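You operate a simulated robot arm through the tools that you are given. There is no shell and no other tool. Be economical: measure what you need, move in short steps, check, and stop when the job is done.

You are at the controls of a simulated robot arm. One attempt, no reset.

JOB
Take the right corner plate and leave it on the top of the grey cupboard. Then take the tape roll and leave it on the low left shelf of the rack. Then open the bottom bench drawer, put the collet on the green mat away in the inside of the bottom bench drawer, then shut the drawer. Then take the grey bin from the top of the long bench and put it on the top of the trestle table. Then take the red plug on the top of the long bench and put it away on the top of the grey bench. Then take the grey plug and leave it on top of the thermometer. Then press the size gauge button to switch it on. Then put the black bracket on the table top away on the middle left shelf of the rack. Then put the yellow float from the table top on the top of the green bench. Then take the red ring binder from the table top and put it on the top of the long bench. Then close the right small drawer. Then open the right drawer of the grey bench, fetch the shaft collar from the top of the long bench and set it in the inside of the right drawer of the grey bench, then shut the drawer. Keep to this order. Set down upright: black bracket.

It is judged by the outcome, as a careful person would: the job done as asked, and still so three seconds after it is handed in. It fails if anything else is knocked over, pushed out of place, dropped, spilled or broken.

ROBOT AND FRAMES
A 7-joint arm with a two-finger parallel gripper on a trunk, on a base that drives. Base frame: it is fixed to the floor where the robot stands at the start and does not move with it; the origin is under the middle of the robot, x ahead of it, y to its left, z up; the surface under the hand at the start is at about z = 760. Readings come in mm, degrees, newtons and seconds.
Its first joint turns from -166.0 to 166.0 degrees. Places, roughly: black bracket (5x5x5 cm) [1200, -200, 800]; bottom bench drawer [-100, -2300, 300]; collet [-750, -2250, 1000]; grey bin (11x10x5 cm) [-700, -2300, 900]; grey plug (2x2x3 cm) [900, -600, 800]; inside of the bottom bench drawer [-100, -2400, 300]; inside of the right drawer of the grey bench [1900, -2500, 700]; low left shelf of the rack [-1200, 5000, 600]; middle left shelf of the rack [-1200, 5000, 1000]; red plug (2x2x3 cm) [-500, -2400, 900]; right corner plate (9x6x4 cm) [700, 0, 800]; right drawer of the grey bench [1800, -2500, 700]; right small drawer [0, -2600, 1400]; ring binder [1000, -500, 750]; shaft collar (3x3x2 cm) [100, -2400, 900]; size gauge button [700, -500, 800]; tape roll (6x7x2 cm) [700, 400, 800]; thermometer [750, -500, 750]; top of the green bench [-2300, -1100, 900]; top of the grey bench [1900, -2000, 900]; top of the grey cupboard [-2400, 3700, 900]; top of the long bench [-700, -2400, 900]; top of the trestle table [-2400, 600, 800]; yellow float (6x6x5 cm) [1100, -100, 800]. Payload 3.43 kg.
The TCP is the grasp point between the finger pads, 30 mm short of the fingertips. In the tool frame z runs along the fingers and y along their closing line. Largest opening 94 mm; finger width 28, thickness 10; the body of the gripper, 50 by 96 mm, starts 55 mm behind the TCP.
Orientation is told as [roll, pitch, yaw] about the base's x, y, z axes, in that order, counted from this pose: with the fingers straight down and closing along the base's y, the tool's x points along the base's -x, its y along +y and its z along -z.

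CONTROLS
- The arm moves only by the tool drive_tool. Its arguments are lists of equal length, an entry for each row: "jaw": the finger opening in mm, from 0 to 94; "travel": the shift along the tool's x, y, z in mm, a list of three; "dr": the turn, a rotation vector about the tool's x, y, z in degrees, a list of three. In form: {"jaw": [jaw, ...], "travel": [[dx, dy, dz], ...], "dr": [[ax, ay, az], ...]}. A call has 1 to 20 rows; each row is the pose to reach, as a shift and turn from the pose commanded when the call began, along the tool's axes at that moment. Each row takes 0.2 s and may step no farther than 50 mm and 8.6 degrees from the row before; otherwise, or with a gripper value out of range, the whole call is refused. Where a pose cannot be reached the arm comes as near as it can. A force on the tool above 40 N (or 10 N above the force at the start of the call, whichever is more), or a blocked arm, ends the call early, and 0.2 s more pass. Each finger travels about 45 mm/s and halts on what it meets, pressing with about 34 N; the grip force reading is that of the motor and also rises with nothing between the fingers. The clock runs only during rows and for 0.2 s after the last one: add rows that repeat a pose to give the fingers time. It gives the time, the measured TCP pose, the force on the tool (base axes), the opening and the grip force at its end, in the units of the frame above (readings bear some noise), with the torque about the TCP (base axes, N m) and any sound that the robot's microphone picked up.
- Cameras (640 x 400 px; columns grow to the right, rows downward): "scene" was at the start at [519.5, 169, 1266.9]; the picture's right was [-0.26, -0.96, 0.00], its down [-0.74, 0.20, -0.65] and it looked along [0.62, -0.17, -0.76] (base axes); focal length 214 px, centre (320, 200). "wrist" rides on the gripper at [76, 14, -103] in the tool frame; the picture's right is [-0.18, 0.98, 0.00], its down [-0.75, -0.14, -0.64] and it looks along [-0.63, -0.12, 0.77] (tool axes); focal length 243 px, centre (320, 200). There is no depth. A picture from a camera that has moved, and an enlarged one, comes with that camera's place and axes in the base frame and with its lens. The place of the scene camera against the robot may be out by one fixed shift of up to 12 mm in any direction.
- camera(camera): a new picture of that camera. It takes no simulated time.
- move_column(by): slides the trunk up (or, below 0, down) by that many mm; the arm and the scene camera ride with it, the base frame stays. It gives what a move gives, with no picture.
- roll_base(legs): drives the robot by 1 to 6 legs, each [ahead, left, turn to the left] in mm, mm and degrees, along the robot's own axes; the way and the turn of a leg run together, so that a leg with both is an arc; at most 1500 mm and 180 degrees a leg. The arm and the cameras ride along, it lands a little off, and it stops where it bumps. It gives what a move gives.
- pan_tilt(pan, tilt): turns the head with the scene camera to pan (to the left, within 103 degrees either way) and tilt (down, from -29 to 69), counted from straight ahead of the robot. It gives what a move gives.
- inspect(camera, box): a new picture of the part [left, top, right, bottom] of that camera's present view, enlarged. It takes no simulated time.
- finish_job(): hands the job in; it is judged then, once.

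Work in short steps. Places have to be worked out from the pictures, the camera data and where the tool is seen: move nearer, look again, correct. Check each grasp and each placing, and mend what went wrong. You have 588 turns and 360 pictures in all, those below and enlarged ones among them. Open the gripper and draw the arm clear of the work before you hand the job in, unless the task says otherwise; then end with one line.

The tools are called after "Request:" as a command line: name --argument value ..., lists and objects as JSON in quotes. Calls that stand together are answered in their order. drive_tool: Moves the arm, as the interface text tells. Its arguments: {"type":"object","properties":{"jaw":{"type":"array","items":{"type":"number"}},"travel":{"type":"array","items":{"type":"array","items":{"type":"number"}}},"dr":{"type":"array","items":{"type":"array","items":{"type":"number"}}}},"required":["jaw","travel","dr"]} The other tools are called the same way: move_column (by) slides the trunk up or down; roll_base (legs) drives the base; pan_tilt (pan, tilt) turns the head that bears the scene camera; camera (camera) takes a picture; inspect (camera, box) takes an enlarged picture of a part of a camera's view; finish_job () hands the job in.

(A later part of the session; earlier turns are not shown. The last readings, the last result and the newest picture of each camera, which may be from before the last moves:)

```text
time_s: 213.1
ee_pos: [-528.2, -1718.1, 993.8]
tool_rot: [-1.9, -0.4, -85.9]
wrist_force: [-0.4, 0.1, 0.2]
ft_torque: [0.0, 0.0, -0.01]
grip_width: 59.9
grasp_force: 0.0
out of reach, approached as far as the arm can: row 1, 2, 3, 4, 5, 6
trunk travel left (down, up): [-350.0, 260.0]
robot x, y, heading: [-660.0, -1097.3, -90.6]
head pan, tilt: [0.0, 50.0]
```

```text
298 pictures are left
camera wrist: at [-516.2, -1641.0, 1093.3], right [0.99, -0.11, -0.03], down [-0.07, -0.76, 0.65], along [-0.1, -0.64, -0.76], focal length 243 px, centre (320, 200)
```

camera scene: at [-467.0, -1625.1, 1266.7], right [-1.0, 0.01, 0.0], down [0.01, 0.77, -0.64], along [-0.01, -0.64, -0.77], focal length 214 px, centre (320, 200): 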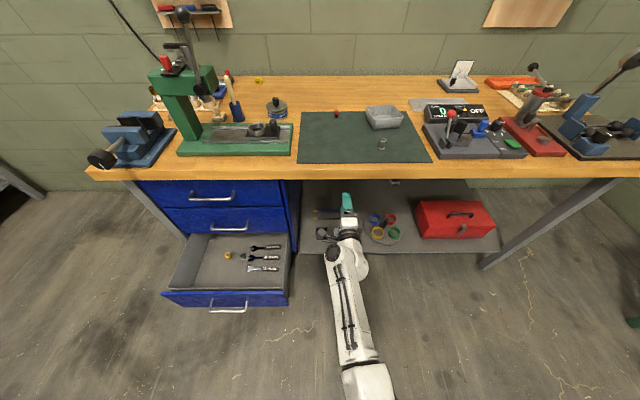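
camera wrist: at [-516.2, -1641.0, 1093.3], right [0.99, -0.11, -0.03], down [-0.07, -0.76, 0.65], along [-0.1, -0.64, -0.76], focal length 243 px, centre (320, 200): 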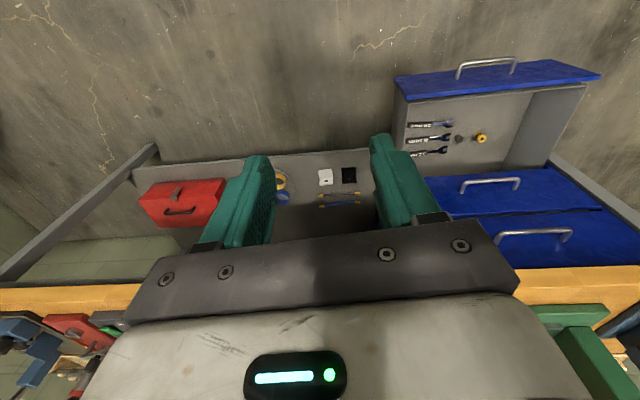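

Tool is pointing down again. Raise, level, and roll in 230 mm to look over the mat.

Request:
drive_tool --jaw '[60, 60, 60, 60]' --travel '[[0, 20, -40], [0, 40, -80], [0, 60, -120], [0, 60, -120]]' --dr '[[-1.9, 0, 2], [-1.9, -0.4, 4.1], [-1.9, -0.4, 4.1], [-1.9, -0.4, 4.1]]'

Request:
roll_base --legs '[[230, 0, 0.5]]'

Request:
camera --camera "wrist"

Request:
camera --camera "scene"

```text
time_s: 214.2
ee_pos: [-492.3, -1726.4, 1088.0]
tool_rot: [-5.9, -0.3, -94.5]
wrist_force: [-1.2, 0.5, -0.3]
ft_torque: [-0.01, -0.03, -0.04]
grip_width: 59.9
grasp_force: 0.1
trunk travel left (down, up): [-350.0, 260.0]
robot x, y, heading: [-664.1, -1099.4, -90.5]
head pan, tilt: [0.0, 50.0]
stopped in row 4: the arm was blocked; the commanded pose is now the measured one
```

```text
time_s: 216.0
ee_pos: [-489.8, -1956.2, 1088.6]
tool_rot: [-5.8, -0.3, -94.1]
wrist_force: [0.7, 0.1, -0.4]
ft_torque: [-0.03, -0.05, 0.02]
grip_width: 60.2
grasp_force: 0.1
trunk travel left (down, up): [-350.0, 260.0]
robot x, y, heading: [-661.7, -1328.6, -90.3]
head pan, tilt: [0.0, 50.0]
```

```text
297 pictures are left
camera wrist: at [-459.7, -1882.2, 1186.7], right [0.96, -0.26, -0.1], down [-0.13, -0.74, 0.66], along [-0.24, -0.62, -0.75], focal length 243 px, centre (320, 200)
```

wrist: 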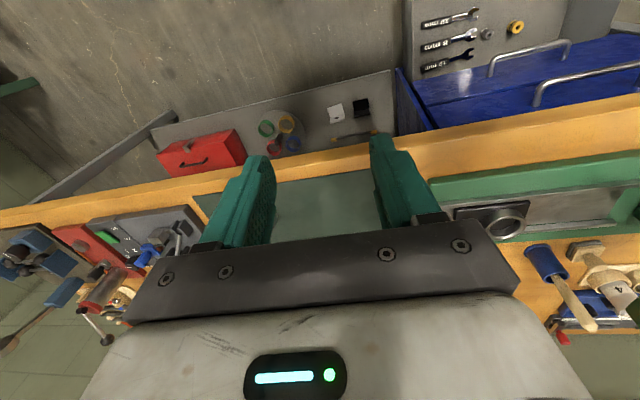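

```text
296 pictures are left
camera scene: at [-464.0, -1854.9, 1266.8], right [-1.0, 0.0, 0.0], down [0.0, 0.77, -0.64], along [0.0, -0.64, -0.77], focal length 214 px, centre (320, 200)
```

scene: 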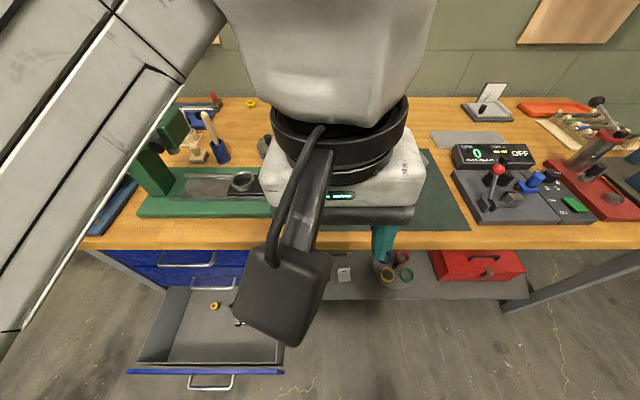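

The arm is near its height limit, so I'll raise the trunk 150 mm and then shift the hand right over the collet region.

Request:
move_column --by 150

Request:
drive_tool --jaw '[60, 60, 60, 60, 60]' --travel '[[-10, -30, 0], [-20, -60, 0], [-30, -95, 0], [-40, -130, 0], [-40, -130, 0]]' --dr '[[-5.8, 0, -2], [-5.8, -0.3, -4], [-5.8, -0.3, -4], [-5.8, -0.3, -4], [-5.8, -0.3, -4]]'

Request:
camera --camera "wrist"

Request:
camera --camera "scene"

```text
time_s: 217.7
ee_pos: [-488.3, -1956.5, 1238.1]
tool_rot: [-5.9, -0.3, -94.0]
wrist_force: [-0.2, -0.2, 0.0]
ft_torque: [-0.01, 0.0, -0.03]
grip_width: 59.8
grasp_force: 0.1
trunk travel left (down, up): [-500.0, 110.0]
robot x, y, heading: [-665.6, -1329.3, -90.2]
head pan, tilt: [0.0, 50.0]
```

```text
time_s: 218.4
ee_pos: [-502.4, -1949.5, 1232.8]
tool_rot: [-4.1, 0.6, -79.2]
wrist_force: [-0.4, -0.8, 0.1]
ft_torque: [-0.03, 0.0, 0.0]
grip_width: 60.1
grasp_force: 0.1
trunk travel left (down, up): [-500.0, 110.0]
robot x, y, heading: [-658.0, -1327.6, -90.2]
head pan, tilt: [0.0, 50.0]
stopped in row 3: the arm was blocked; the commanded pose is now the measured one
```

```text
295 pictures are left
camera wrist: at [-497.2, -1870.2, 1333.0], right [1.0, 0.0, -0.07], down [0.05, -0.76, 0.64], along [-0.05, -0.64, -0.76], focal length 243 px, centre (320, 200)
```

wrist: 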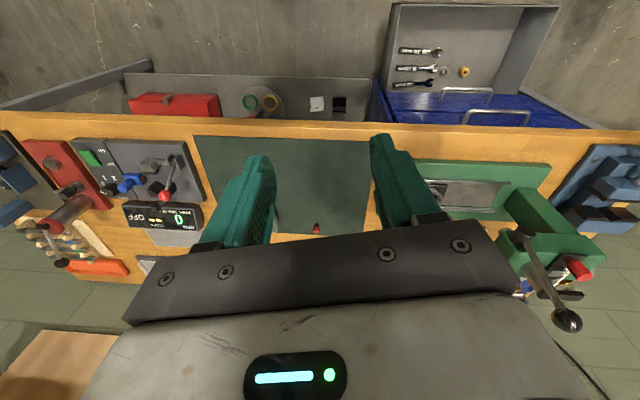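

```text
294 pictures are left
camera scene: at [-463.7, -1854.9, 1416.7], right [-1.0, 0.0, 0.0], down [0.0, 0.77, -0.64], along [0.0, -0.64, -0.77], focal length 214 px, centre (320, 200)
```

scene: 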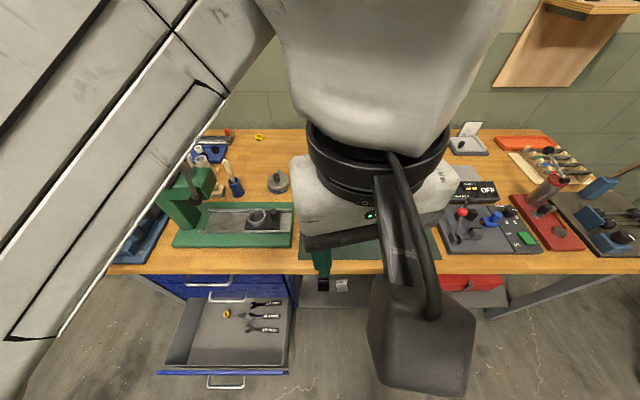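

The arm is near its upper limit; I'll descend 90 mm while straightening the yaw.

Request:
drive_tool --jaw '[60, 60, 60, 60, 60, 60]' --travel '[[0, 0, 30], [0, 0, 60], [-10, -20, 90], [-20, -40, 90], [-30, -60, 90], [-30, -60, 90]]' --dr '[[0, 0, 0], [-2, 0, 5], [-4.1, -0.6, 11], [-4.1, -0.6, 11], [-4.1, -0.6, 11], [-4.1, -0.6, 11]]'

Request:
camera --camera "wrist"

```text
time_s: 219.8
ee_pos: [-562.6, -1989.0, 1147.2]
tool_rot: [0.4, -0.4, -90.3]
wrist_force: [0.2, 0.1, 1.6]
ft_torque: [0.0, 0.02, 0.0]
grip_width: 59.8
grasp_force: 0.1
trunk travel left (down, up): [-500.0, 110.0]
robot x, y, heading: [-662.4, -1331.9, -90.1]
head pan, tilt: [0.0, 50.0]
```

```text
293 pictures are left
camera wrist: at [-549.2, -1912.1, 1247.6], right [0.98, -0.19, 0.01], down [-0.15, -0.75, 0.65], along [-0.12, -0.64, -0.76], focal length 243 px, centre (320, 200)
```

wrist: 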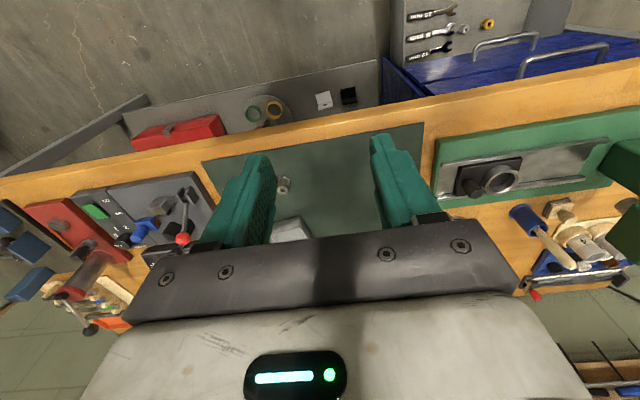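

Collet seen near [-656, -2148]. Moving above it.

Request:
drive_tool --jaw '[60, 60, 60, 60, 60, 60]' --travel '[[-32, -19, 10], [-64, -38, 25], [-96, -57, 45], [-128, -76, 65], [-156, -93, 90], [-156, -93, 90]]' --dr '[[0, 0, 0], [0, 0, 0], [0, 0, 0], [0, 0, 0], [0, 0, 0], [0, 0, 0]]'

Request:
camera --camera "wrist"

Request:
camera --camera "scene"

```text
time_s: 221.2
ee_pos: [-654.5, -2146.3, 1058.6]
tool_rot: [0.4, -0.5, -90.2]
wrist_force: [-0.6, 0.6, 0.1]
ft_torque: [-0.03, 0.0, 0.02]
grip_width: 59.9
grasp_force: 0.1
trunk travel left (down, up): [-500.0, 110.0]
robot x, y, heading: [-661.7, -1331.3, -90.1]
head pan, tilt: [0.0, 50.0]
```

```text
292 pictures are left
camera wrist: at [-642.1, -2068.7, 1158.3], right [0.98, -0.19, 0.01], down [-0.15, -0.75, 0.65], along [-0.12, -0.64, -0.76], focal length 243 px, centre (320, 200)
```

wrist: 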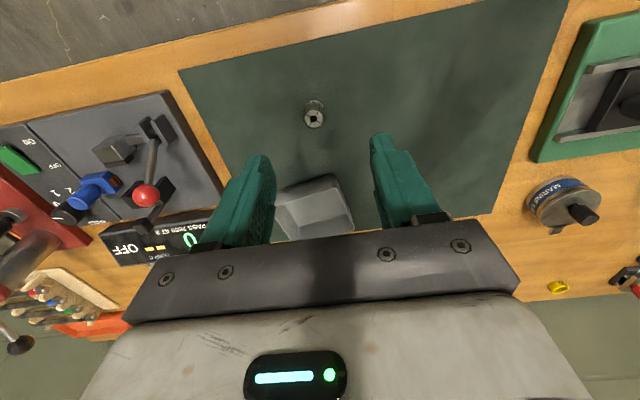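

```text
291 pictures are left
camera scene: at [-464.0, -1855.1, 1416.6], right [-1.0, 0.0, 0.0], down [0.0, 0.77, -0.64], along [0.0, -0.64, -0.77], focal length 214 px, centre (320, 200)
```

scene: 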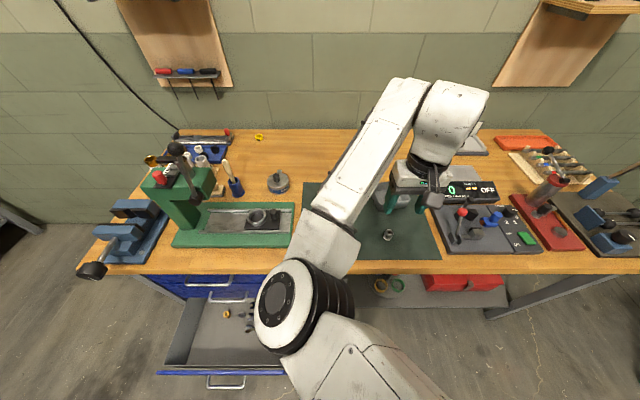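

Collet height is still ambiguous (z 840–890). I'll move to about [-668, -2180], lower 60 mm and look again.

Request:
drive_tool --jaw '[60, 60, 60, 60]' --travel '[[-12, -5, 20], [-25, -10, 40], [-34, -14, 60], [-34, -14, 60]]' --dr '[[0, 0, 0], [0, 0, 0], [0.4, 0.5, 0], [0.4, 0.5, 0]]'

Request:
camera --camera "wrist"

Request:
inspect --camera "scene" --box '[340, 160, 460, 260]'

```text
time_s: 222.2
ee_pos: [-669.7, -2181.0, 997.2]
tool_rot: [0.0, 0.1, -90.2]
wrist_force: [0.5, -0.2, 0.0]
ft_torque: [0.0, 0.01, -0.02]
grip_width: 60.1
grasp_force: 0.1
trunk travel left (down, up): [-500.0, 110.0]
robot x, y, heading: [-658.3, -1329.5, -90.3]
head pan, tilt: [0.0, 50.0]
```

```text
290 pictures are left
camera wrist: at [-655.4, -2104.4, 1099.0], right [0.98, -0.19, 0.0], down [-0.14, -0.75, 0.64], along [-0.12, -0.63, -0.77], focal length 243 px, centre (320, 200)
```

wrist: 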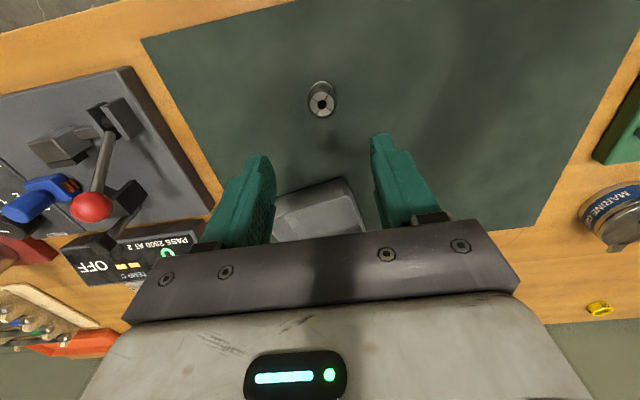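

```text
4.00 times, centred on (400, 210) of scene
camera zoom: at [-463.9, -1855.1, 1416.7], right [-1.0, 0.0, 0.0], down [0.0, 0.77, -0.64], along [0.0, -0.64, -0.77], focal length 858 px, centre (0, 160)
```

zoom: 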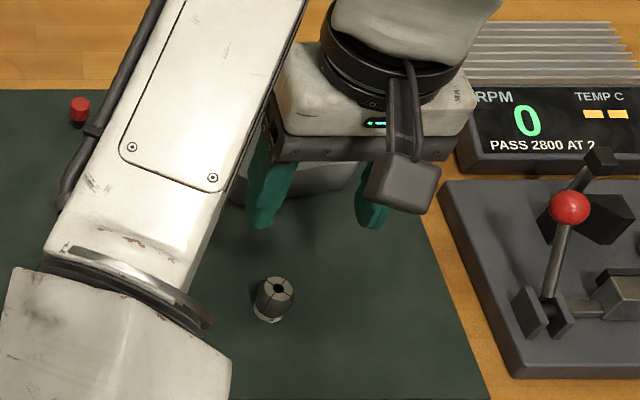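

Collet top near [-668, -2177, ~880]. Descend to TCP z ≈ 905 and check.

Request:
drive_tool --jaw '[60, 60, 60, 60]' --travel '[[2, 1, 30], [4, 2, 60], [4, 2, 90], [4, 2, 90]]' --dr '[[0, 0, 0], [0, 0, 0], [0, 0, 0], [0, 0, 0]]'

Request:
camera --camera "wrist"

Request:
inspect --camera "scene" --box '[340, 160, 460, 260]'

```text
time_s: 223.2
ee_pos: [-667.5, -2176.7, 906.6]
tool_rot: [0.0, 0.1, -90.2]
wrist_force: [0.3, 0.4, -0.5]
ft_torque: [0.01, -0.01, -0.01]
grip_width: 59.7
grasp_force: 0.1
trunk travel left (down, up): [-500.0, 110.0]
robot x, y, heading: [-661.3, -1327.4, -90.2]
head pan, tilt: [0.0, 50.0]
```

```text
288 pictures are left
camera wrist: at [-653.5, -2100.6, 1009.1], right [0.98, -0.19, 0.0], down [-0.14, -0.75, 0.64], along [-0.12, -0.63, -0.77], focal length 243 px, centre (320, 200)
```

wrist: 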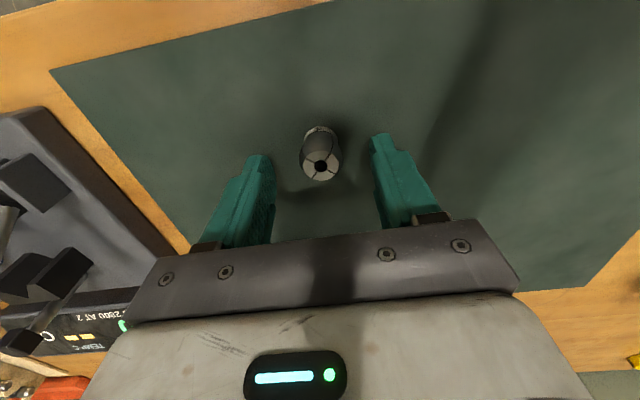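

```text
4.00 times, centred on (400, 210) of scene
camera zoom: at [-463.9, -1855.1, 1416.7], right [-1.0, 0.0, 0.0], down [0.0, 0.77, -0.64], along [0.0, -0.64, -0.77], focal length 858 px, centre (0, 160)
```

zoom: 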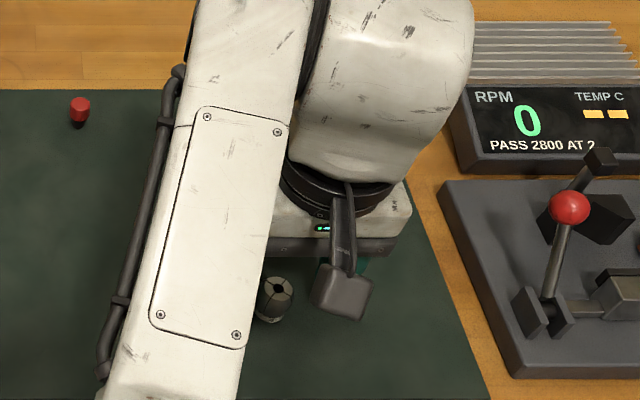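

Collet resolved: top [-667, -2172, 892], mat ≈ 847. Lower to TCP 884 and close.

Request:
drive_tool --jaw '[60, 60, 60, 45, 30, 15, 5, 5]' --travel '[[4, 0, 10], [4, 0, 22], [4, 0, 22], [4, 0, 22], [4, 0, 22], [4, 0, 22], [4, 0, 22], [4, 0, 22]]' --dr '[[0, 0, 0], [0, 0, 0], [0, 0, 0], [0, 0, 0], [0, 0, 0], [0, 0, 0], [0, 0, 0], [0, 0, 0]]'

Request:
camera --camera "wrist"

```text
time_s: 223.9
ee_pos: [-667.5, -2172.8, 892.4]
tool_rot: [-0.1, -0.1, -90.2]
wrist_force: [-1.0, 13.0, 20.1]
ft_torque: [0.65, -0.61, 0.39]
grip_width: 59.8
grasp_force: 0.1
trunk travel left (down, up): [-500.0, 110.0]
robot x, y, heading: [-661.7, -1330.0, -90.2]
head pan, tilt: [0.0, 50.0]
stopped in row 3: the force on the tool passed its limit at 43 N (the readings are from after the stop); the commanded pose is now the measured one
```

```text
286 pictures are left
camera wrist: at [-653.0, -2095.9, 994.1], right [0.98, -0.19, 0.0], down [-0.14, -0.75, 0.64], along [-0.12, -0.63, -0.76], focal length 243 px, centre (320, 200)
```

wrist: 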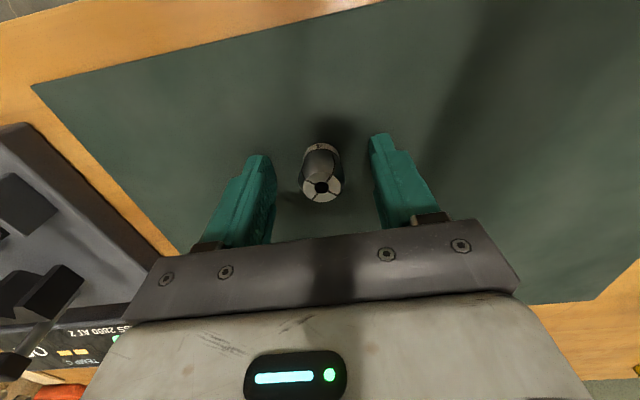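

The tips touched the mat (so the mat top is ≈ 862). I'll lift 3 mm and close.

Request:
drive_tool --jaw '[60, 45, 30, 15, 5, 5, 5]' --travel '[[0, 0, -4], [0, 0, -4], [0, 0, -4], [0, 0, -4], [0, 0, -4], [0, 0, -4], [0, 0, -4]]' --dr '[[0, 0, 0], [0, 0, 0], [0, 0, 0], [0, 0, 0], [0, 0, 0], [0, 0, 0], [0, 0, 0]]'

Request:
camera --camera "wrist"

```text
time_s: 225.5
ee_pos: [-667.1, -2172.8, 894.7]
tool_rot: [-0.1, -0.2, -90.3]
wrist_force: [0.3, 0.0, 0.7]
ft_torque: [-0.02, 0.03, -0.04]
grip_width: 24.4
grasp_force: 33.4
trunk travel left (down, up): [-500.0, 110.0]
robot x, y, heading: [-661.8, -1330.3, -90.3]
head pan, tilt: [0.0, 50.0]
```

```text
285 pictures are left
camera wrist: at [-652.7, -2097.1, 995.6], right [0.98, -0.19, 0.0], down [-0.14, -0.75, 0.64], along [-0.12, -0.63, -0.76], focal length 243 px, centre (320, 200)
```

wrist: 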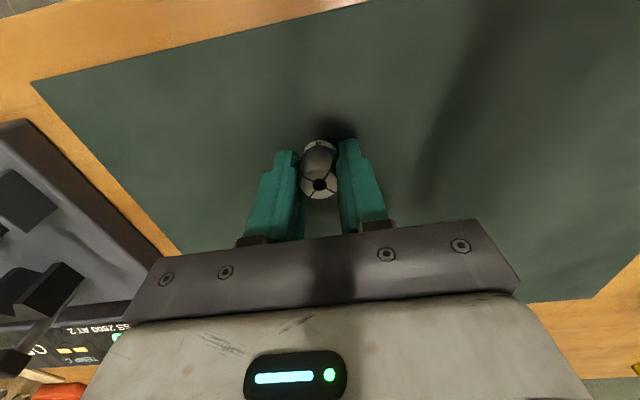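

Collet held (24.4 mm). Lift, draw the arm back, then reposition in front of the open drawer.

Request:
drive_tool --jaw '[5, 5, 5, 5, 5, 5, 5, 5, 5, 5]' --travel '[[0, 0, -30], [0, 0, -75], [0, 0, -120], [0, 0, -165], [40, 0, -190], [85, 0, -200], [130, 0, -200], [175, 0, -200], [220, 0, -200], [240, 0, -200]]' --dr '[[0, 0, 0], [0, 0, 0], [0, 0, 0], [0, 0, 0], [0, 0, 0], [0, 0, 0], [0, 0, 0], [0, 0, 0], [0, 0, 0], [0, 0, 0]]'

Request:
roll_base --legs '[[-250, 0, 0], [0, 690, 0], [120, 0, 0]]'

Request:
camera --camera "wrist"

Request:
camera --camera "scene"

```text
time_s: 227.7
ee_pos: [-664.5, -1932.3, 1094.1]
tool_rot: [-0.2, -0.2, -90.1]
wrist_force: [-0.1, 0.1, -0.6]
ft_torque: [-0.01, 0.0, -0.03]
grip_width: 24.5
grasp_force: 34.1
trunk travel left (down, up): [-500.0, 110.0]
robot x, y, heading: [-659.8, -1327.0, -90.0]
head pan, tilt: [0.0, 50.0]
```

```text
time_s: 233.7
ee_pos: [33.0, -1801.1, 1094.1]
tool_rot: [-0.1, -0.3, -89.7]
wrist_force: [-0.1, 0.0, -1.3]
ft_torque: [0.02, 0.0, 0.03]
grip_width: 24.2
grasp_force: 33.8
trunk travel left (down, up): [-500.0, 110.0]
robot x, y, heading: [30.1, -1192.0, -89.8]
head pan, tilt: [0.0, 50.0]
```

```text
284 pictures are left
camera wrist: at [45.9, -1723.5, 1195.3], right [0.98, -0.18, 0.0], down [-0.14, -0.75, 0.64], along [-0.12, -0.63, -0.76], focal length 243 px, centre (320, 200)
```

wrist: 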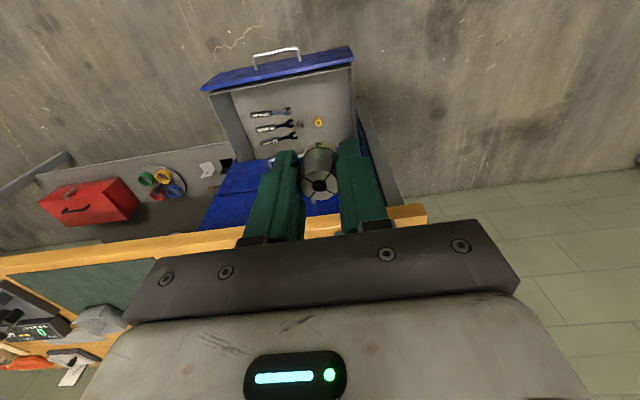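

```text
283 pictures are left
camera scene: at [232.4, -1720.1, 1416.8], right [-1.0, -0.01, 0.0], down [-0.01, 0.77, -0.64], along [0.01, -0.64, -0.77], focal length 214 px, centre (320, 200)
```

scene: 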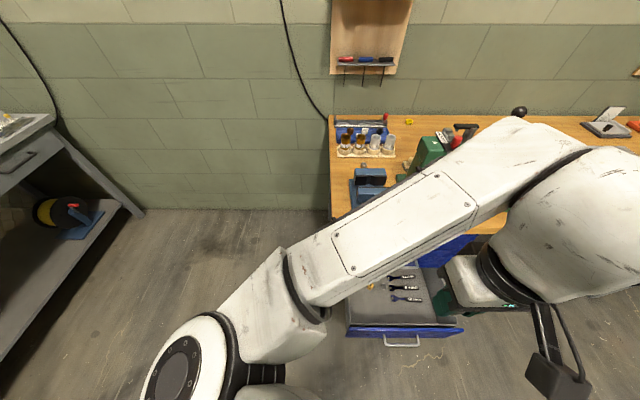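

I'll spin the tool 90° about vertical so the camera sits sideways (it would otherwise foul the drawer front), keeping the collet aloft.

Request:
drive_tool --jaw '[5, 5, 5, 5, 5, 5, 5, 5, 5, 5, 5, 5, 5]' --travel '[[0, 0, 10], [0, 0, 20], [0, 0, 30], [0, 0, 40], [0, 0, 50], [0, 0, 50], [0, 0, 50], [0, 0, 50], [0, 0, 50], [0, 0, 50], [0, 0, 50], [0, 0, 50], [0, 0, 50]]' --dr '[[0, 0, 8], [0, 0, 16], [0, 0, 24], [0, 0, 32], [0, 0, 40], [0, 0, 48], [0, 0, 56], [0, 0, 64], [0, 0, 72], [0, 0, 80], [0, 0, 86], [0, 0, 90], [0, 0, 90]]'

Request:
camera --camera "scene"

```text
time_s: 236.5
ee_pos: [32.7, -1800.9, 1043.6]
tool_rot: [0.2, -0.2, -179.6]
wrist_force: [0.1, 0.5, -0.1]
ft_torque: [0.0, 0.03, 0.01]
grip_width: 24.4
grasp_force: 33.8
trunk travel left (down, up): [-500.0, 110.0]
robot x, y, heading: [31.6, -1199.8, -89.8]
head pan, tilt: [0.0, 50.0]
```

```text
282 pictures are left
camera scene: at [232.4, -1720.3, 1416.7], right [-1.0, -0.01, 0.0], down [-0.01, 0.77, -0.64], along [0.01, -0.64, -0.77], focal length 214 px, centre (320, 200)
```

scene: 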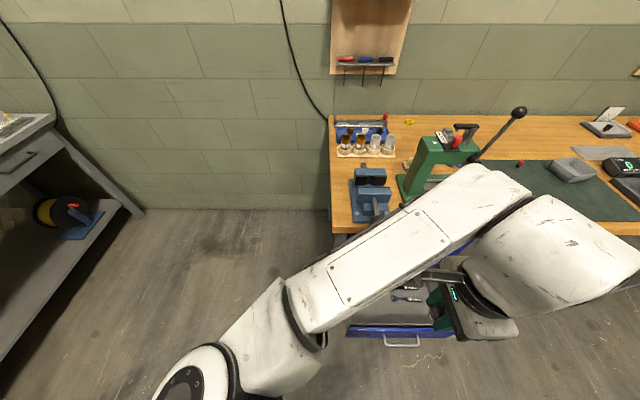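

Request:
move_column --by -500

Request:
drive_tool --jaw '[5, 5, 5, 5, 5, 5]' --travel '[[-12, 33, 5], [-24, 66, 10], [-36, 99, 20], [-50, 132, 30], [-63, 160, 40], [-63, 160, 40]]' --dr '[[0, 0, 0], [0, 0, 0], [0, 0, 0], [0, 0, 0], [0, 0, 0], [0, 0, 0]]'

Request:
camera --camera "wrist"

Request:
camera --camera "scene"

```text
refused: -500 is not a number from -400 to 400
```

```text
time_s: 237.9
ee_pos: [-29.1, -1961.8, 1003.6]
tool_rot: [0.1, -0.1, -179.7]
wrist_force: [0.4, -0.3, 0.0]
ft_torque: [0.02, -0.02, 0.0]
grip_width: 24.5
grasp_force: 34.3
trunk travel left (down, up): [-500.0, 110.0]
robot x, y, heading: [26.7, -1199.2, -89.7]
head pan, tilt: [0.0, 50.0]
```

```text
281 pictures are left
camera wrist: at [46.0, -1975.6, 1104.9], right [-0.18, -0.98, 0.0], down [-0.75, 0.14, 0.64], along [-0.63, 0.11, -0.77], focal length 243 px, centre (320, 200)
```

wrist: 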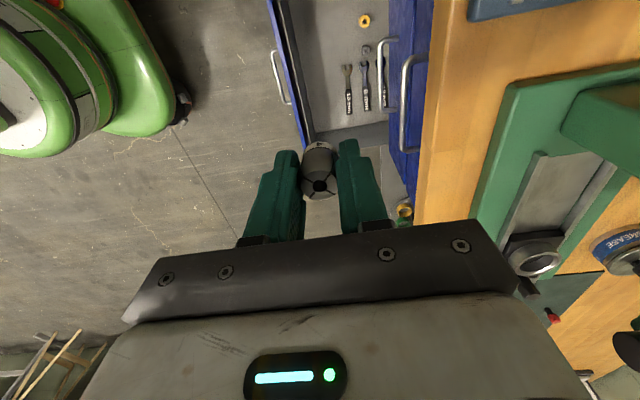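

```text
280 pictures are left
camera scene: at [232.3, -1720.4, 1416.7], right [-1.0, -0.01, 0.0], down [-0.01, 0.77, -0.64], along [0.01, -0.64, -0.77], focal length 214 px, centre (320, 200)
```

scene: 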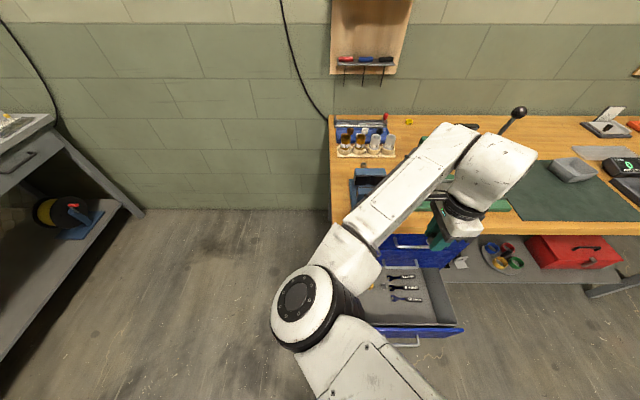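

The trunk call was refused (max 400). I'll back off to y ≈ -1915 to clear the bench edge, then lower the trunk 400.

Request:
drive_tool --jaw '[5, 5, 5]' --travel '[[0, -25, 0], [0, -47, 0], [0, -47, 0]]' --dr '[[0, 0, 0], [0, 0, 0], [0, 0, 0]]'

Request:
move_column --by -350

Request:
camera --camera "wrist"

Request:
camera --camera "scene"

```text
time_s: 238.7
ee_pos: [-30.0, -1915.1, 1004.6]
tool_rot: [0.2, -0.1, -179.6]
wrist_force: [0.2, 0.1, -0.5]
ft_torque: [0.01, 0.02, -0.02]
grip_width: 24.2
grasp_force: 33.5
trunk travel left (down, up): [-500.0, 110.0]
robot x, y, heading: [32.3, -1197.5, -89.6]
head pan, tilt: [0.0, 50.0]
```

```text
time_s: 242.2
ee_pos: [-30.1, -1915.6, 653.6]
tool_rot: [0.3, -0.1, -179.7]
wrist_force: [0.3, 0.4, -0.7]
ft_torque: [0.03, -0.01, 0.0]
grip_width: 24.5
grasp_force: 34.4
trunk travel left (down, up): [-150.0, 460.0]
robot x, y, heading: [30.0, -1198.1, -89.7]
head pan, tilt: [0.0, 50.0]
```

```text
279 pictures are left
camera wrist: at [46.0, -1928.1, 755.5], right [-0.18, -0.98, 0.0], down [-0.75, 0.14, 0.64], along [-0.63, 0.11, -0.77], focal length 243 px, centre (320, 200)
```

wrist: 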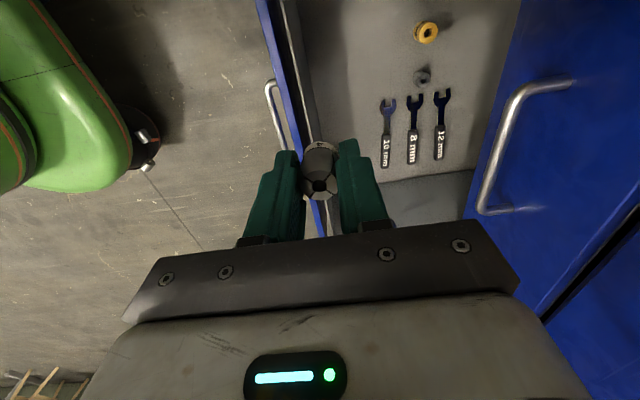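

```text
278 pictures are left
camera scene: at [232.4, -1720.2, 1066.7], right [-1.0, -0.01, 0.0], down [-0.01, 0.77, -0.64], along [0.01, -0.64, -0.77], focal length 214 px, centre (320, 200)
```

scene: 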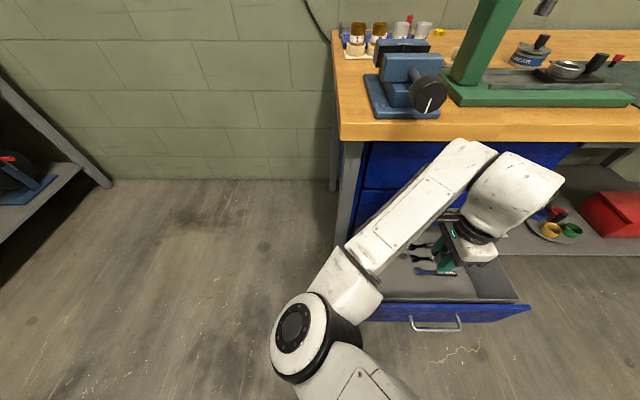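

All clear. Lower the trunk the remaining 150 (TCP ≈ 503), then go down and slightly inward.

Request:
move_column --by -150

Request:
drive_tool --jaw '[5, 5, 5, 5, 5, 5]' --travel '[[2, 0, 40], [4, 0, 80], [6, 15, 110], [8, 40, 120], [8, 42, 135], [8, 42, 135]]' --dr '[[0, 0, 0], [0, 0, 0], [0, 0, 0], [0, 0, 0], [0, 0, 0], [0, 0, 0]]'

Request:
camera --camera "wrist"

Request:
camera --camera "scene"

```text
time_s: 243.9
ee_pos: [-30.5, -1915.2, 504.9]
tool_rot: [0.2, -0.1, -179.7]
wrist_force: [0.2, -0.5, 0.1]
ft_torque: [0.0, 0.02, 0.0]
grip_width: 24.4
grasp_force: 33.9
trunk travel left (down, up): [0.0, 610.0]
robot x, y, heading: [30.9, -1193.2, -89.8]
head pan, tilt: [0.0, 50.0]
```

```text
time_s: 244.5
ee_pos: [-25.1, -1915.7, 437.2]
tool_rot: [0.4, -0.6, -179.7]
wrist_force: [0.2, 0.7, 20.4]
ft_torque: [0.54, -0.36, 0.04]
grip_width: 24.3
grasp_force: 33.9
trunk travel left (down, up): [0.0, 610.0]
robot x, y, heading: [30.3, -1197.0, -89.7]
head pan, tilt: [0.0, 50.0]
stopped in row 3: the force on the tool passed its limit at 93 N (the readings are from after the stop); the commanded pose is now the measured one
```

```text
277 pictures are left
camera wrist: at [50.7, -1929.1, 537.7], right [-0.18, -0.98, 0.01], down [-0.75, 0.14, 0.65], along [-0.64, 0.11, -0.76], focal length 243 px, centre (320, 200)
```

wrist: 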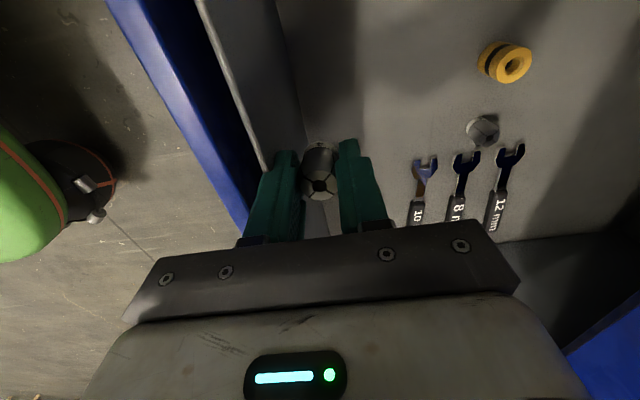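

```text
276 pictures are left
camera scene: at [232.3, -1720.0, 917.3], right [-1.0, -0.01, 0.0], down [-0.01, 0.77, -0.64], along [0.0, -0.64, -0.77], focal length 214 px, centre (320, 200)
```

scene: 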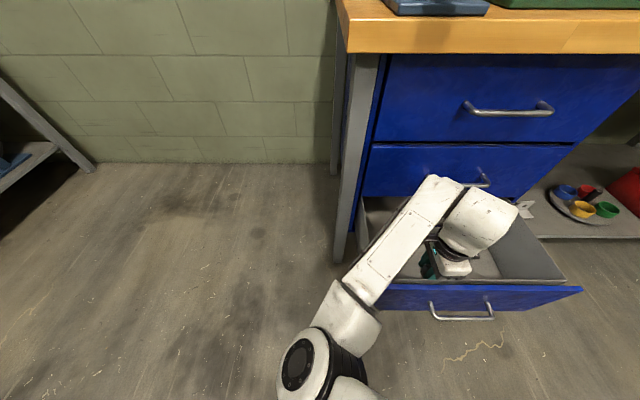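

A finger hit the drawer's inner front wall. I'll raise, shift 50 mm inward, and descend again.

Request:
drive_tool --jaw '[5, 5, 5, 5, 5, 5]' --travel '[[0, 0, -25], [0, 0, -35], [0, 25, -35], [0, 52, -35], [0, 52, -10], [0, 52, 0]]' --dr '[[0.2, -0.6, 0], [0.2, -0.6, 0], [0.2, -0.6, 0], [0.2, -0.6, 0], [0.2, -0.6, 0], [0.2, -0.6, 0]]'

Request:
camera --camera "wrist"

Request:
camera --camera "scene"

```text
time_s: 245.9
ee_pos: [-27.2, -1968.5, 434.5]
tool_rot: [0.0, -1.2, -179.8]
wrist_force: [-0.3, 0.5, 0.3]
ft_torque: [0.0, 0.0, -0.03]
grip_width: 24.1
grasp_force: 33.4
trunk travel left (down, up): [0.0, 610.0]
robot x, y, heading: [34.8, -1196.4, -89.5]
head pan, tilt: [0.0, 50.0]
```

```text
275 pictures are left
camera wrist: at [51.1, -1981.8, 534.8], right [-0.18, -0.98, 0.01], down [-0.74, 0.14, 0.66], along [-0.65, 0.11, -0.75], focal length 243 px, centre (320, 200)
```

wrist: 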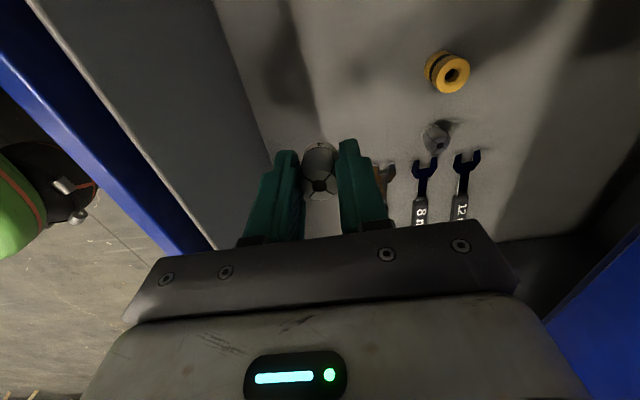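

```text
274 pictures are left
camera scene: at [232.2, -1720.4, 916.7], right [-1.0, -0.01, 0.0], down [-0.01, 0.77, -0.64], along [0.0, -0.64, -0.77], focal length 214 px, centre (320, 200)
```

scene: 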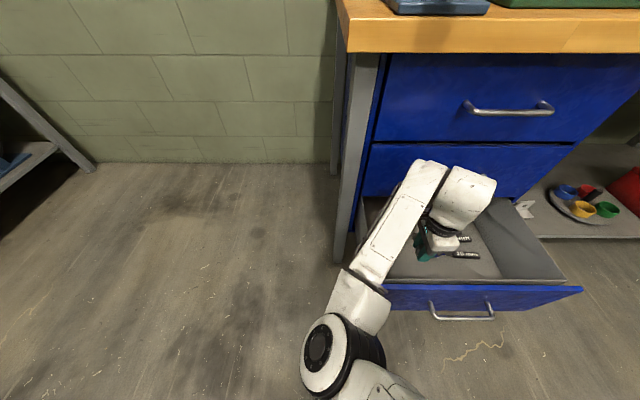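

Good position. Descending in the drawer.

Request:
drive_tool --jaw '[5, 5, 5, 5, 5]' --travel '[[0, 0, 25], [0, 0, 50], [0, 0, 70], [0, 0, 80], [0, 0, 80]]' --dr '[[0, -1.2, 0], [0, -1.2, 0], [0, -1.2, 0], [0, -1.2, 0], [0, -1.2, 0]]'

Request:
camera --camera "wrist"

```text
time_s: 247.1
ee_pos: [-28.3, -1968.4, 355.9]
tool_rot: [0.2, -2.4, -179.7]
wrist_force: [0.4, -0.6, -0.2]
ft_torque: [-0.01, -0.01, -0.01]
grip_width: 24.4
grasp_force: 33.8
trunk travel left (down, up): [0.0, 610.0]
robot x, y, heading: [30.7, -1195.6, -89.5]
head pan, tilt: [0.0, 50.0]
```

```text
273 pictures are left
camera wrist: at [51.8, -1981.8, 453.3], right [-0.18, -0.98, 0.01], down [-0.73, 0.14, 0.67], along [-0.66, 0.11, -0.74], focal length 243 px, centre (320, 200)
```

wrist: 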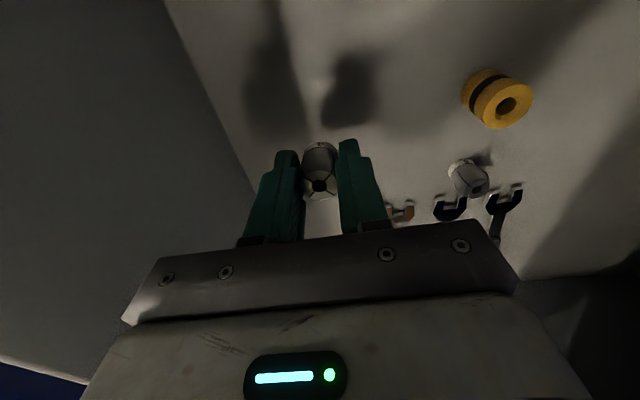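

Correct the small tilt and continue down in small steps.

Request:
drive_tool --jaw '[5, 5, 5, 5]' --travel '[[0, 0, 5], [0, 0, 10], [0, 0, 15], [0, 0, 15]]' --dr '[[0, 2.4, 0], [0, 2.4, 0], [0, 2.4, 0], [0, 2.4, 0]]'

Request:
drive_tool --jaw '[5, 5, 5, 5]' --travel '[[0, 0, 3], [0, 0, 6], [0, 0, 9], [0, 0, 9]]' --dr '[[0, 0, 0], [0, 0, 0], [0, 0, 0], [0, 0, 0]]'

Request:
camera --camera "wrist"

```text
time_s: 248.1
ee_pos: [-28.9, -1968.1, 340.8]
tool_rot: [0.1, 0.0, -179.8]
wrist_force: [0.0, -0.7, -0.6]
ft_torque: [0.0, 0.0, 0.0]
grip_width: 24.1
grasp_force: 34.3
trunk travel left (down, up): [0.0, 610.0]
robot x, y, heading: [29.3, -1195.8, -89.5]
head pan, tilt: [0.0, 50.0]
```

```text
time_s: 249.1
ee_pos: [-28.4, -1968.5, 332.1]
tool_rot: [0.1, 0.0, -179.7]
wrist_force: [-0.1, 0.9, -1.2]
ft_torque: [0.0, -0.01, -0.01]
grip_width: 24.4
grasp_force: 34.2
trunk travel left (down, up): [0.0, 610.0]
robot x, y, heading: [33.0, -1196.9, -89.6]
head pan, tilt: [0.0, 50.0]
```

```text
272 pictures are left
camera wrist: at [47.0, -1982.3, 433.1], right [-0.18, -0.98, 0.0], down [-0.75, 0.14, 0.64], along [-0.63, 0.11, -0.77], focal length 243 px, centre (320, 200)
```

wrist: 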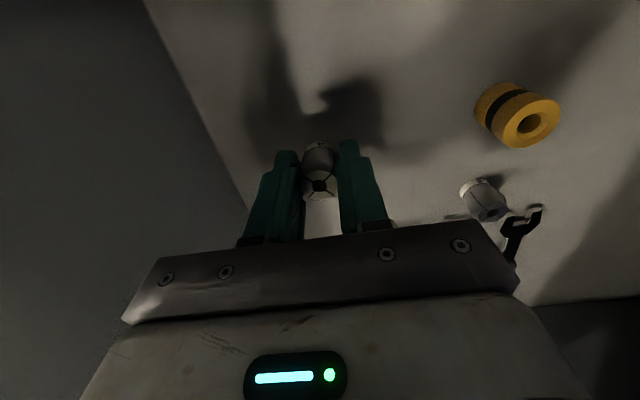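

Request:
drive_tool --jaw '[5, 5, 5, 5, 5]' --travel '[[0, 0, 2], [0, 0, 4], [0, 0, 6], [0, 0, 8], [0, 0, 8]]' --dr '[[0, 0, 0], [0, 0, 0], [0, 0, 0], [0, 0, 0], [0, 0, 0]]'

Request:
drive_tool --jaw '[5, 5, 5, 5]' --travel '[[0, 0, 2], [0, 0, 4], [0, 0, 5], [0, 0, 5]]' --dr '[[0, 0, 0], [0, 0, 0], [0, 0, 0], [0, 0, 0]]'

```text
time_s: 250.3
ee_pos: [-28.0, -1967.0, 323.3]
tool_rot: [0.1, 0.0, -179.7]
wrist_force: [0.1, 0.7, -0.5]
ft_torque: [0.01, 0.01, 0.02]
grip_width: 24.2
grasp_force: 33.4
trunk travel left (down, up): [0.0, 610.0]
robot x, y, heading: [27.3, -1196.2, -89.8]
head pan, tilt: [0.0, 50.0]
```

```text
time_s: 251.3
ee_pos: [-27.8, -1967.9, 318.0]
tool_rot: [0.2, -0.1, -179.7]
wrist_force: [0.6, 0.0, 0.4]
ft_torque: [0.03, 0.01, 0.02]
grip_width: 24.3
grasp_force: 33.5
trunk travel left (down, up): [0.0, 610.0]
robot x, y, heading: [32.5, -1193.4, -89.7]
head pan, tilt: [0.0, 50.0]
```

Request:
drive_tool --jaw '[5, 5, 5, 5]' --travel '[[0, 0, 2], [0, 0, 4], [0, 0, 6], [0, 0, 6]]' --dr '[[0, 0, 0], [0, 0, 0], [0, 0, 0], [0, 0, 0]]'

Request:
camera --camera "wrist"

```text
time_s: 252.3
ee_pos: [-28.0, -1969.7, 312.8]
tool_rot: [0.2, 0.0, -179.7]
wrist_force: [0.2, 0.3, 0.3]
ft_torque: [-0.05, 0.02, 0.0]
grip_width: 24.4
grasp_force: 33.9
trunk travel left (down, up): [0.0, 610.0]
robot x, y, heading: [33.2, -1194.4, -89.5]
head pan, tilt: [0.0, 50.0]
```

```text
271 pictures are left
camera wrist: at [47.2, -1982.0, 413.9], right [-0.18, -0.98, 0.0], down [-0.75, 0.14, 0.64], along [-0.63, 0.11, -0.77], focal length 243 px, centre (320, 200)
```

wrist: 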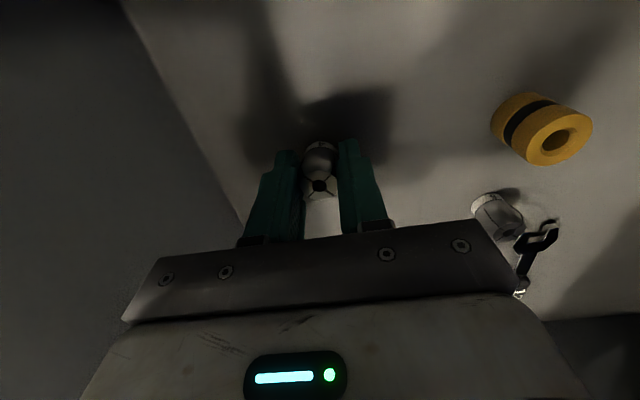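

Not on the floor yet; continue.

Request:
drive_tool --jaw '[5, 5, 5, 5, 5]' --travel '[[0, 0, 2], [0, 0, 4], [0, 0, 6], [0, 0, 8], [0, 0, 8]]' --dr '[[0, 0, 0], [0, 0, 0], [0, 0, 0], [0, 0, 0], [0, 0, 0]]'

Request:
drive_tool --jaw '[5, 5, 5, 5, 5]' --travel '[[0, 0, 2], [0, 0, 4], [0, 0, 6], [0, 0, 8], [0, 0, 8]]' --dr '[[0, 0, 0], [0, 0, 0], [0, 0, 0], [0, 0, 0], [0, 0, 0]]'

Request:
camera --camera "wrist"

```text
time_s: 253.5
ee_pos: [-28.3, -1968.5, 304.0]
tool_rot: [0.0, 0.1, -179.8]
wrist_force: [0.2, 0.4, -0.3]
ft_torque: [-0.01, 0.0, 0.0]
grip_width: 24.2
grasp_force: 34.2
trunk travel left (down, up): [0.0, 610.0]
robot x, y, heading: [30.8, -1197.6, -89.6]
head pan, tilt: [0.0, 50.0]
```

```text
time_s: 254.4
ee_pos: [-28.6, -1970.2, 302.8]
tool_rot: [0.5, -0.1, -179.8]
wrist_force: [-1.3, 2.6, 8.3]
ft_torque: [0.13, 0.04, 0.03]
grip_width: 24.1
grasp_force: 33.5
trunk travel left (down, up): [0.0, 610.0]
robot x, y, heading: [30.8, -1198.8, -89.9]
head pan, tilt: [0.0, 50.0]
stopped in row 4: the force on the tool passed its limit at 45 N (the readings are from after the stop); the commanded pose is now the measured one
```

```text
270 pictures are left
camera wrist: at [47.6, -1983.4, 404.4], right [-0.18, -0.98, 0.01], down [-0.75, 0.14, 0.64], along [-0.63, 0.11, -0.77], focal length 243 px, centre (320, 200)
```

wrist: 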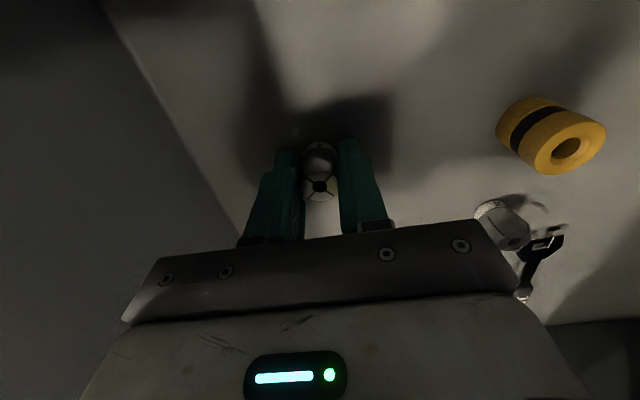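

Contact with the drawer floor. Release and rise.

Request:
drive_tool --jaw '[26, 34, 44, 48, 48, 48, 48, 48, 48]' --travel '[[0, 0, 0], [0, 0, 0], [0, 0, 0], [0, 0, 0], [0, 0, -20], [0, 0, -50], [0, 0, -90], [0, 0, -130], [0, 0, -160]]' --dr '[[0, 0, 0], [0, 0, 0], [0, 0, 0], [0, 0, 0], [0, 0, 0], [0, 0, 0], [0, 0, 0], [0, 0, 0], [0, 0, 0]]'

Request:
camera --camera "wrist"

```text
time_s: 256.4
ee_pos: [-28.4, -1968.3, 460.3]
tool_rot: [0.3, -0.1, -179.8]
wrist_force: [-0.2, -0.1, 0.3]
ft_torque: [0.02, -0.03, 0.02]
grip_width: 48.2
grasp_force: 0.1
trunk travel left (down, up): [0.0, 610.0]
robot x, y, heading: [29.1, -1197.8, -89.7]
head pan, tilt: [0.0, 50.0]
```

```text
269 pictures are left
camera wrist: at [47.3, -1981.6, 562.8], right [-0.18, -0.98, 0.01], down [-0.75, 0.14, 0.64], along [-0.63, 0.11, -0.77], focal length 243 px, centre (320, 200)
```

wrist: 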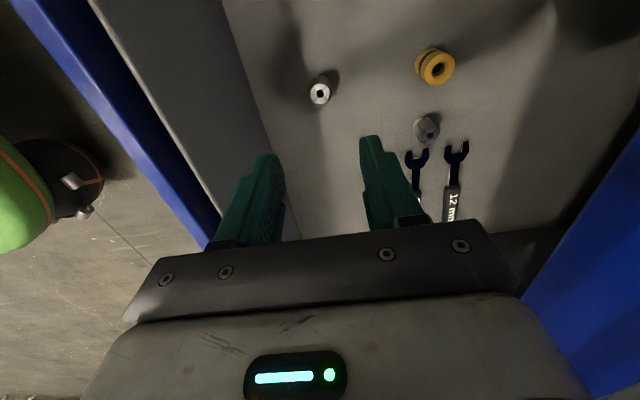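

Collet stands in the drawer. Now I'll withdraw: trunk up, arm back, and turn the tool horizontal to push the drawer shut.

Request:
move_column --by 200

Request:
drive_tool --jaw '[40, 30, 20, 10, 0, 0, 0, 0, 0, 0, 0, 0, 0, 0]' --travel '[[0, -40, 0], [0, -80, 0], [0, -110, 0], [0, -110, 0], [0, -110, 0], [0, -110, 0], [0, -110, 0], [0, -110, 0], [0, -110, 0], [0, -110, 0], [0, -110, 0], [0, -110, 0], [0, -110, 0], [0, -110, 0]]' --dr '[[0, 0, 0], [0, 0, 0], [-5, 0, 0], [-13, 0, 0], [-21, 0, 0], [-29, 0, 0], [-37, 0, 0], [-45, 0, 0], [-53, 0, 0], [-61, 0, 0], [-69, 0, 0], [-77, 0, 0], [-85, 0, 0], [-90, 0, 0]]'

Request:
camera --camera "scene"

```text
time_s: 258.5
ee_pos: [-27.1, -1968.1, 661.2]
tool_rot: [0.4, -0.1, -179.7]
wrist_force: [-0.4, -0.4, -0.4]
ft_torque: [0.02, 0.0, 0.0]
grip_width: 48.0
grasp_force: 0.0
trunk travel left (down, up): [-200.0, 410.0]
robot x, y, heading: [31.9, -1196.2, -89.5]
head pan, tilt: [0.0, 50.0]
```

```text
time_s: 261.5
ee_pos: [-35.2, -1868.4, 670.2]
tool_rot: [90.4, -0.1, -179.7]
wrist_force: [0.4, 0.0, -0.4]
ft_torque: [0.0, 0.02, 0.0]
grip_width: 0.1
grasp_force: 33.2
out of reach, approached as far as the arm can: row 14
trunk travel left (down, up): [-200.0, 410.0]
robot x, y, heading: [27.3, -1193.5, -89.9]
head pan, tilt: [0.0, 50.0]
```

```text
268 pictures are left
camera scene: at [232.1, -1720.5, 1116.8], right [-1.0, -0.01, 0.0], down [-0.01, 0.77, -0.64], along [0.0, -0.64, -0.77], focal length 214 px, centre (320, 200)
```

scene: 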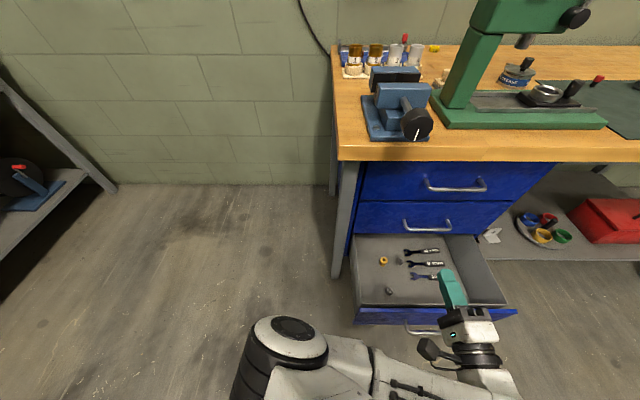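

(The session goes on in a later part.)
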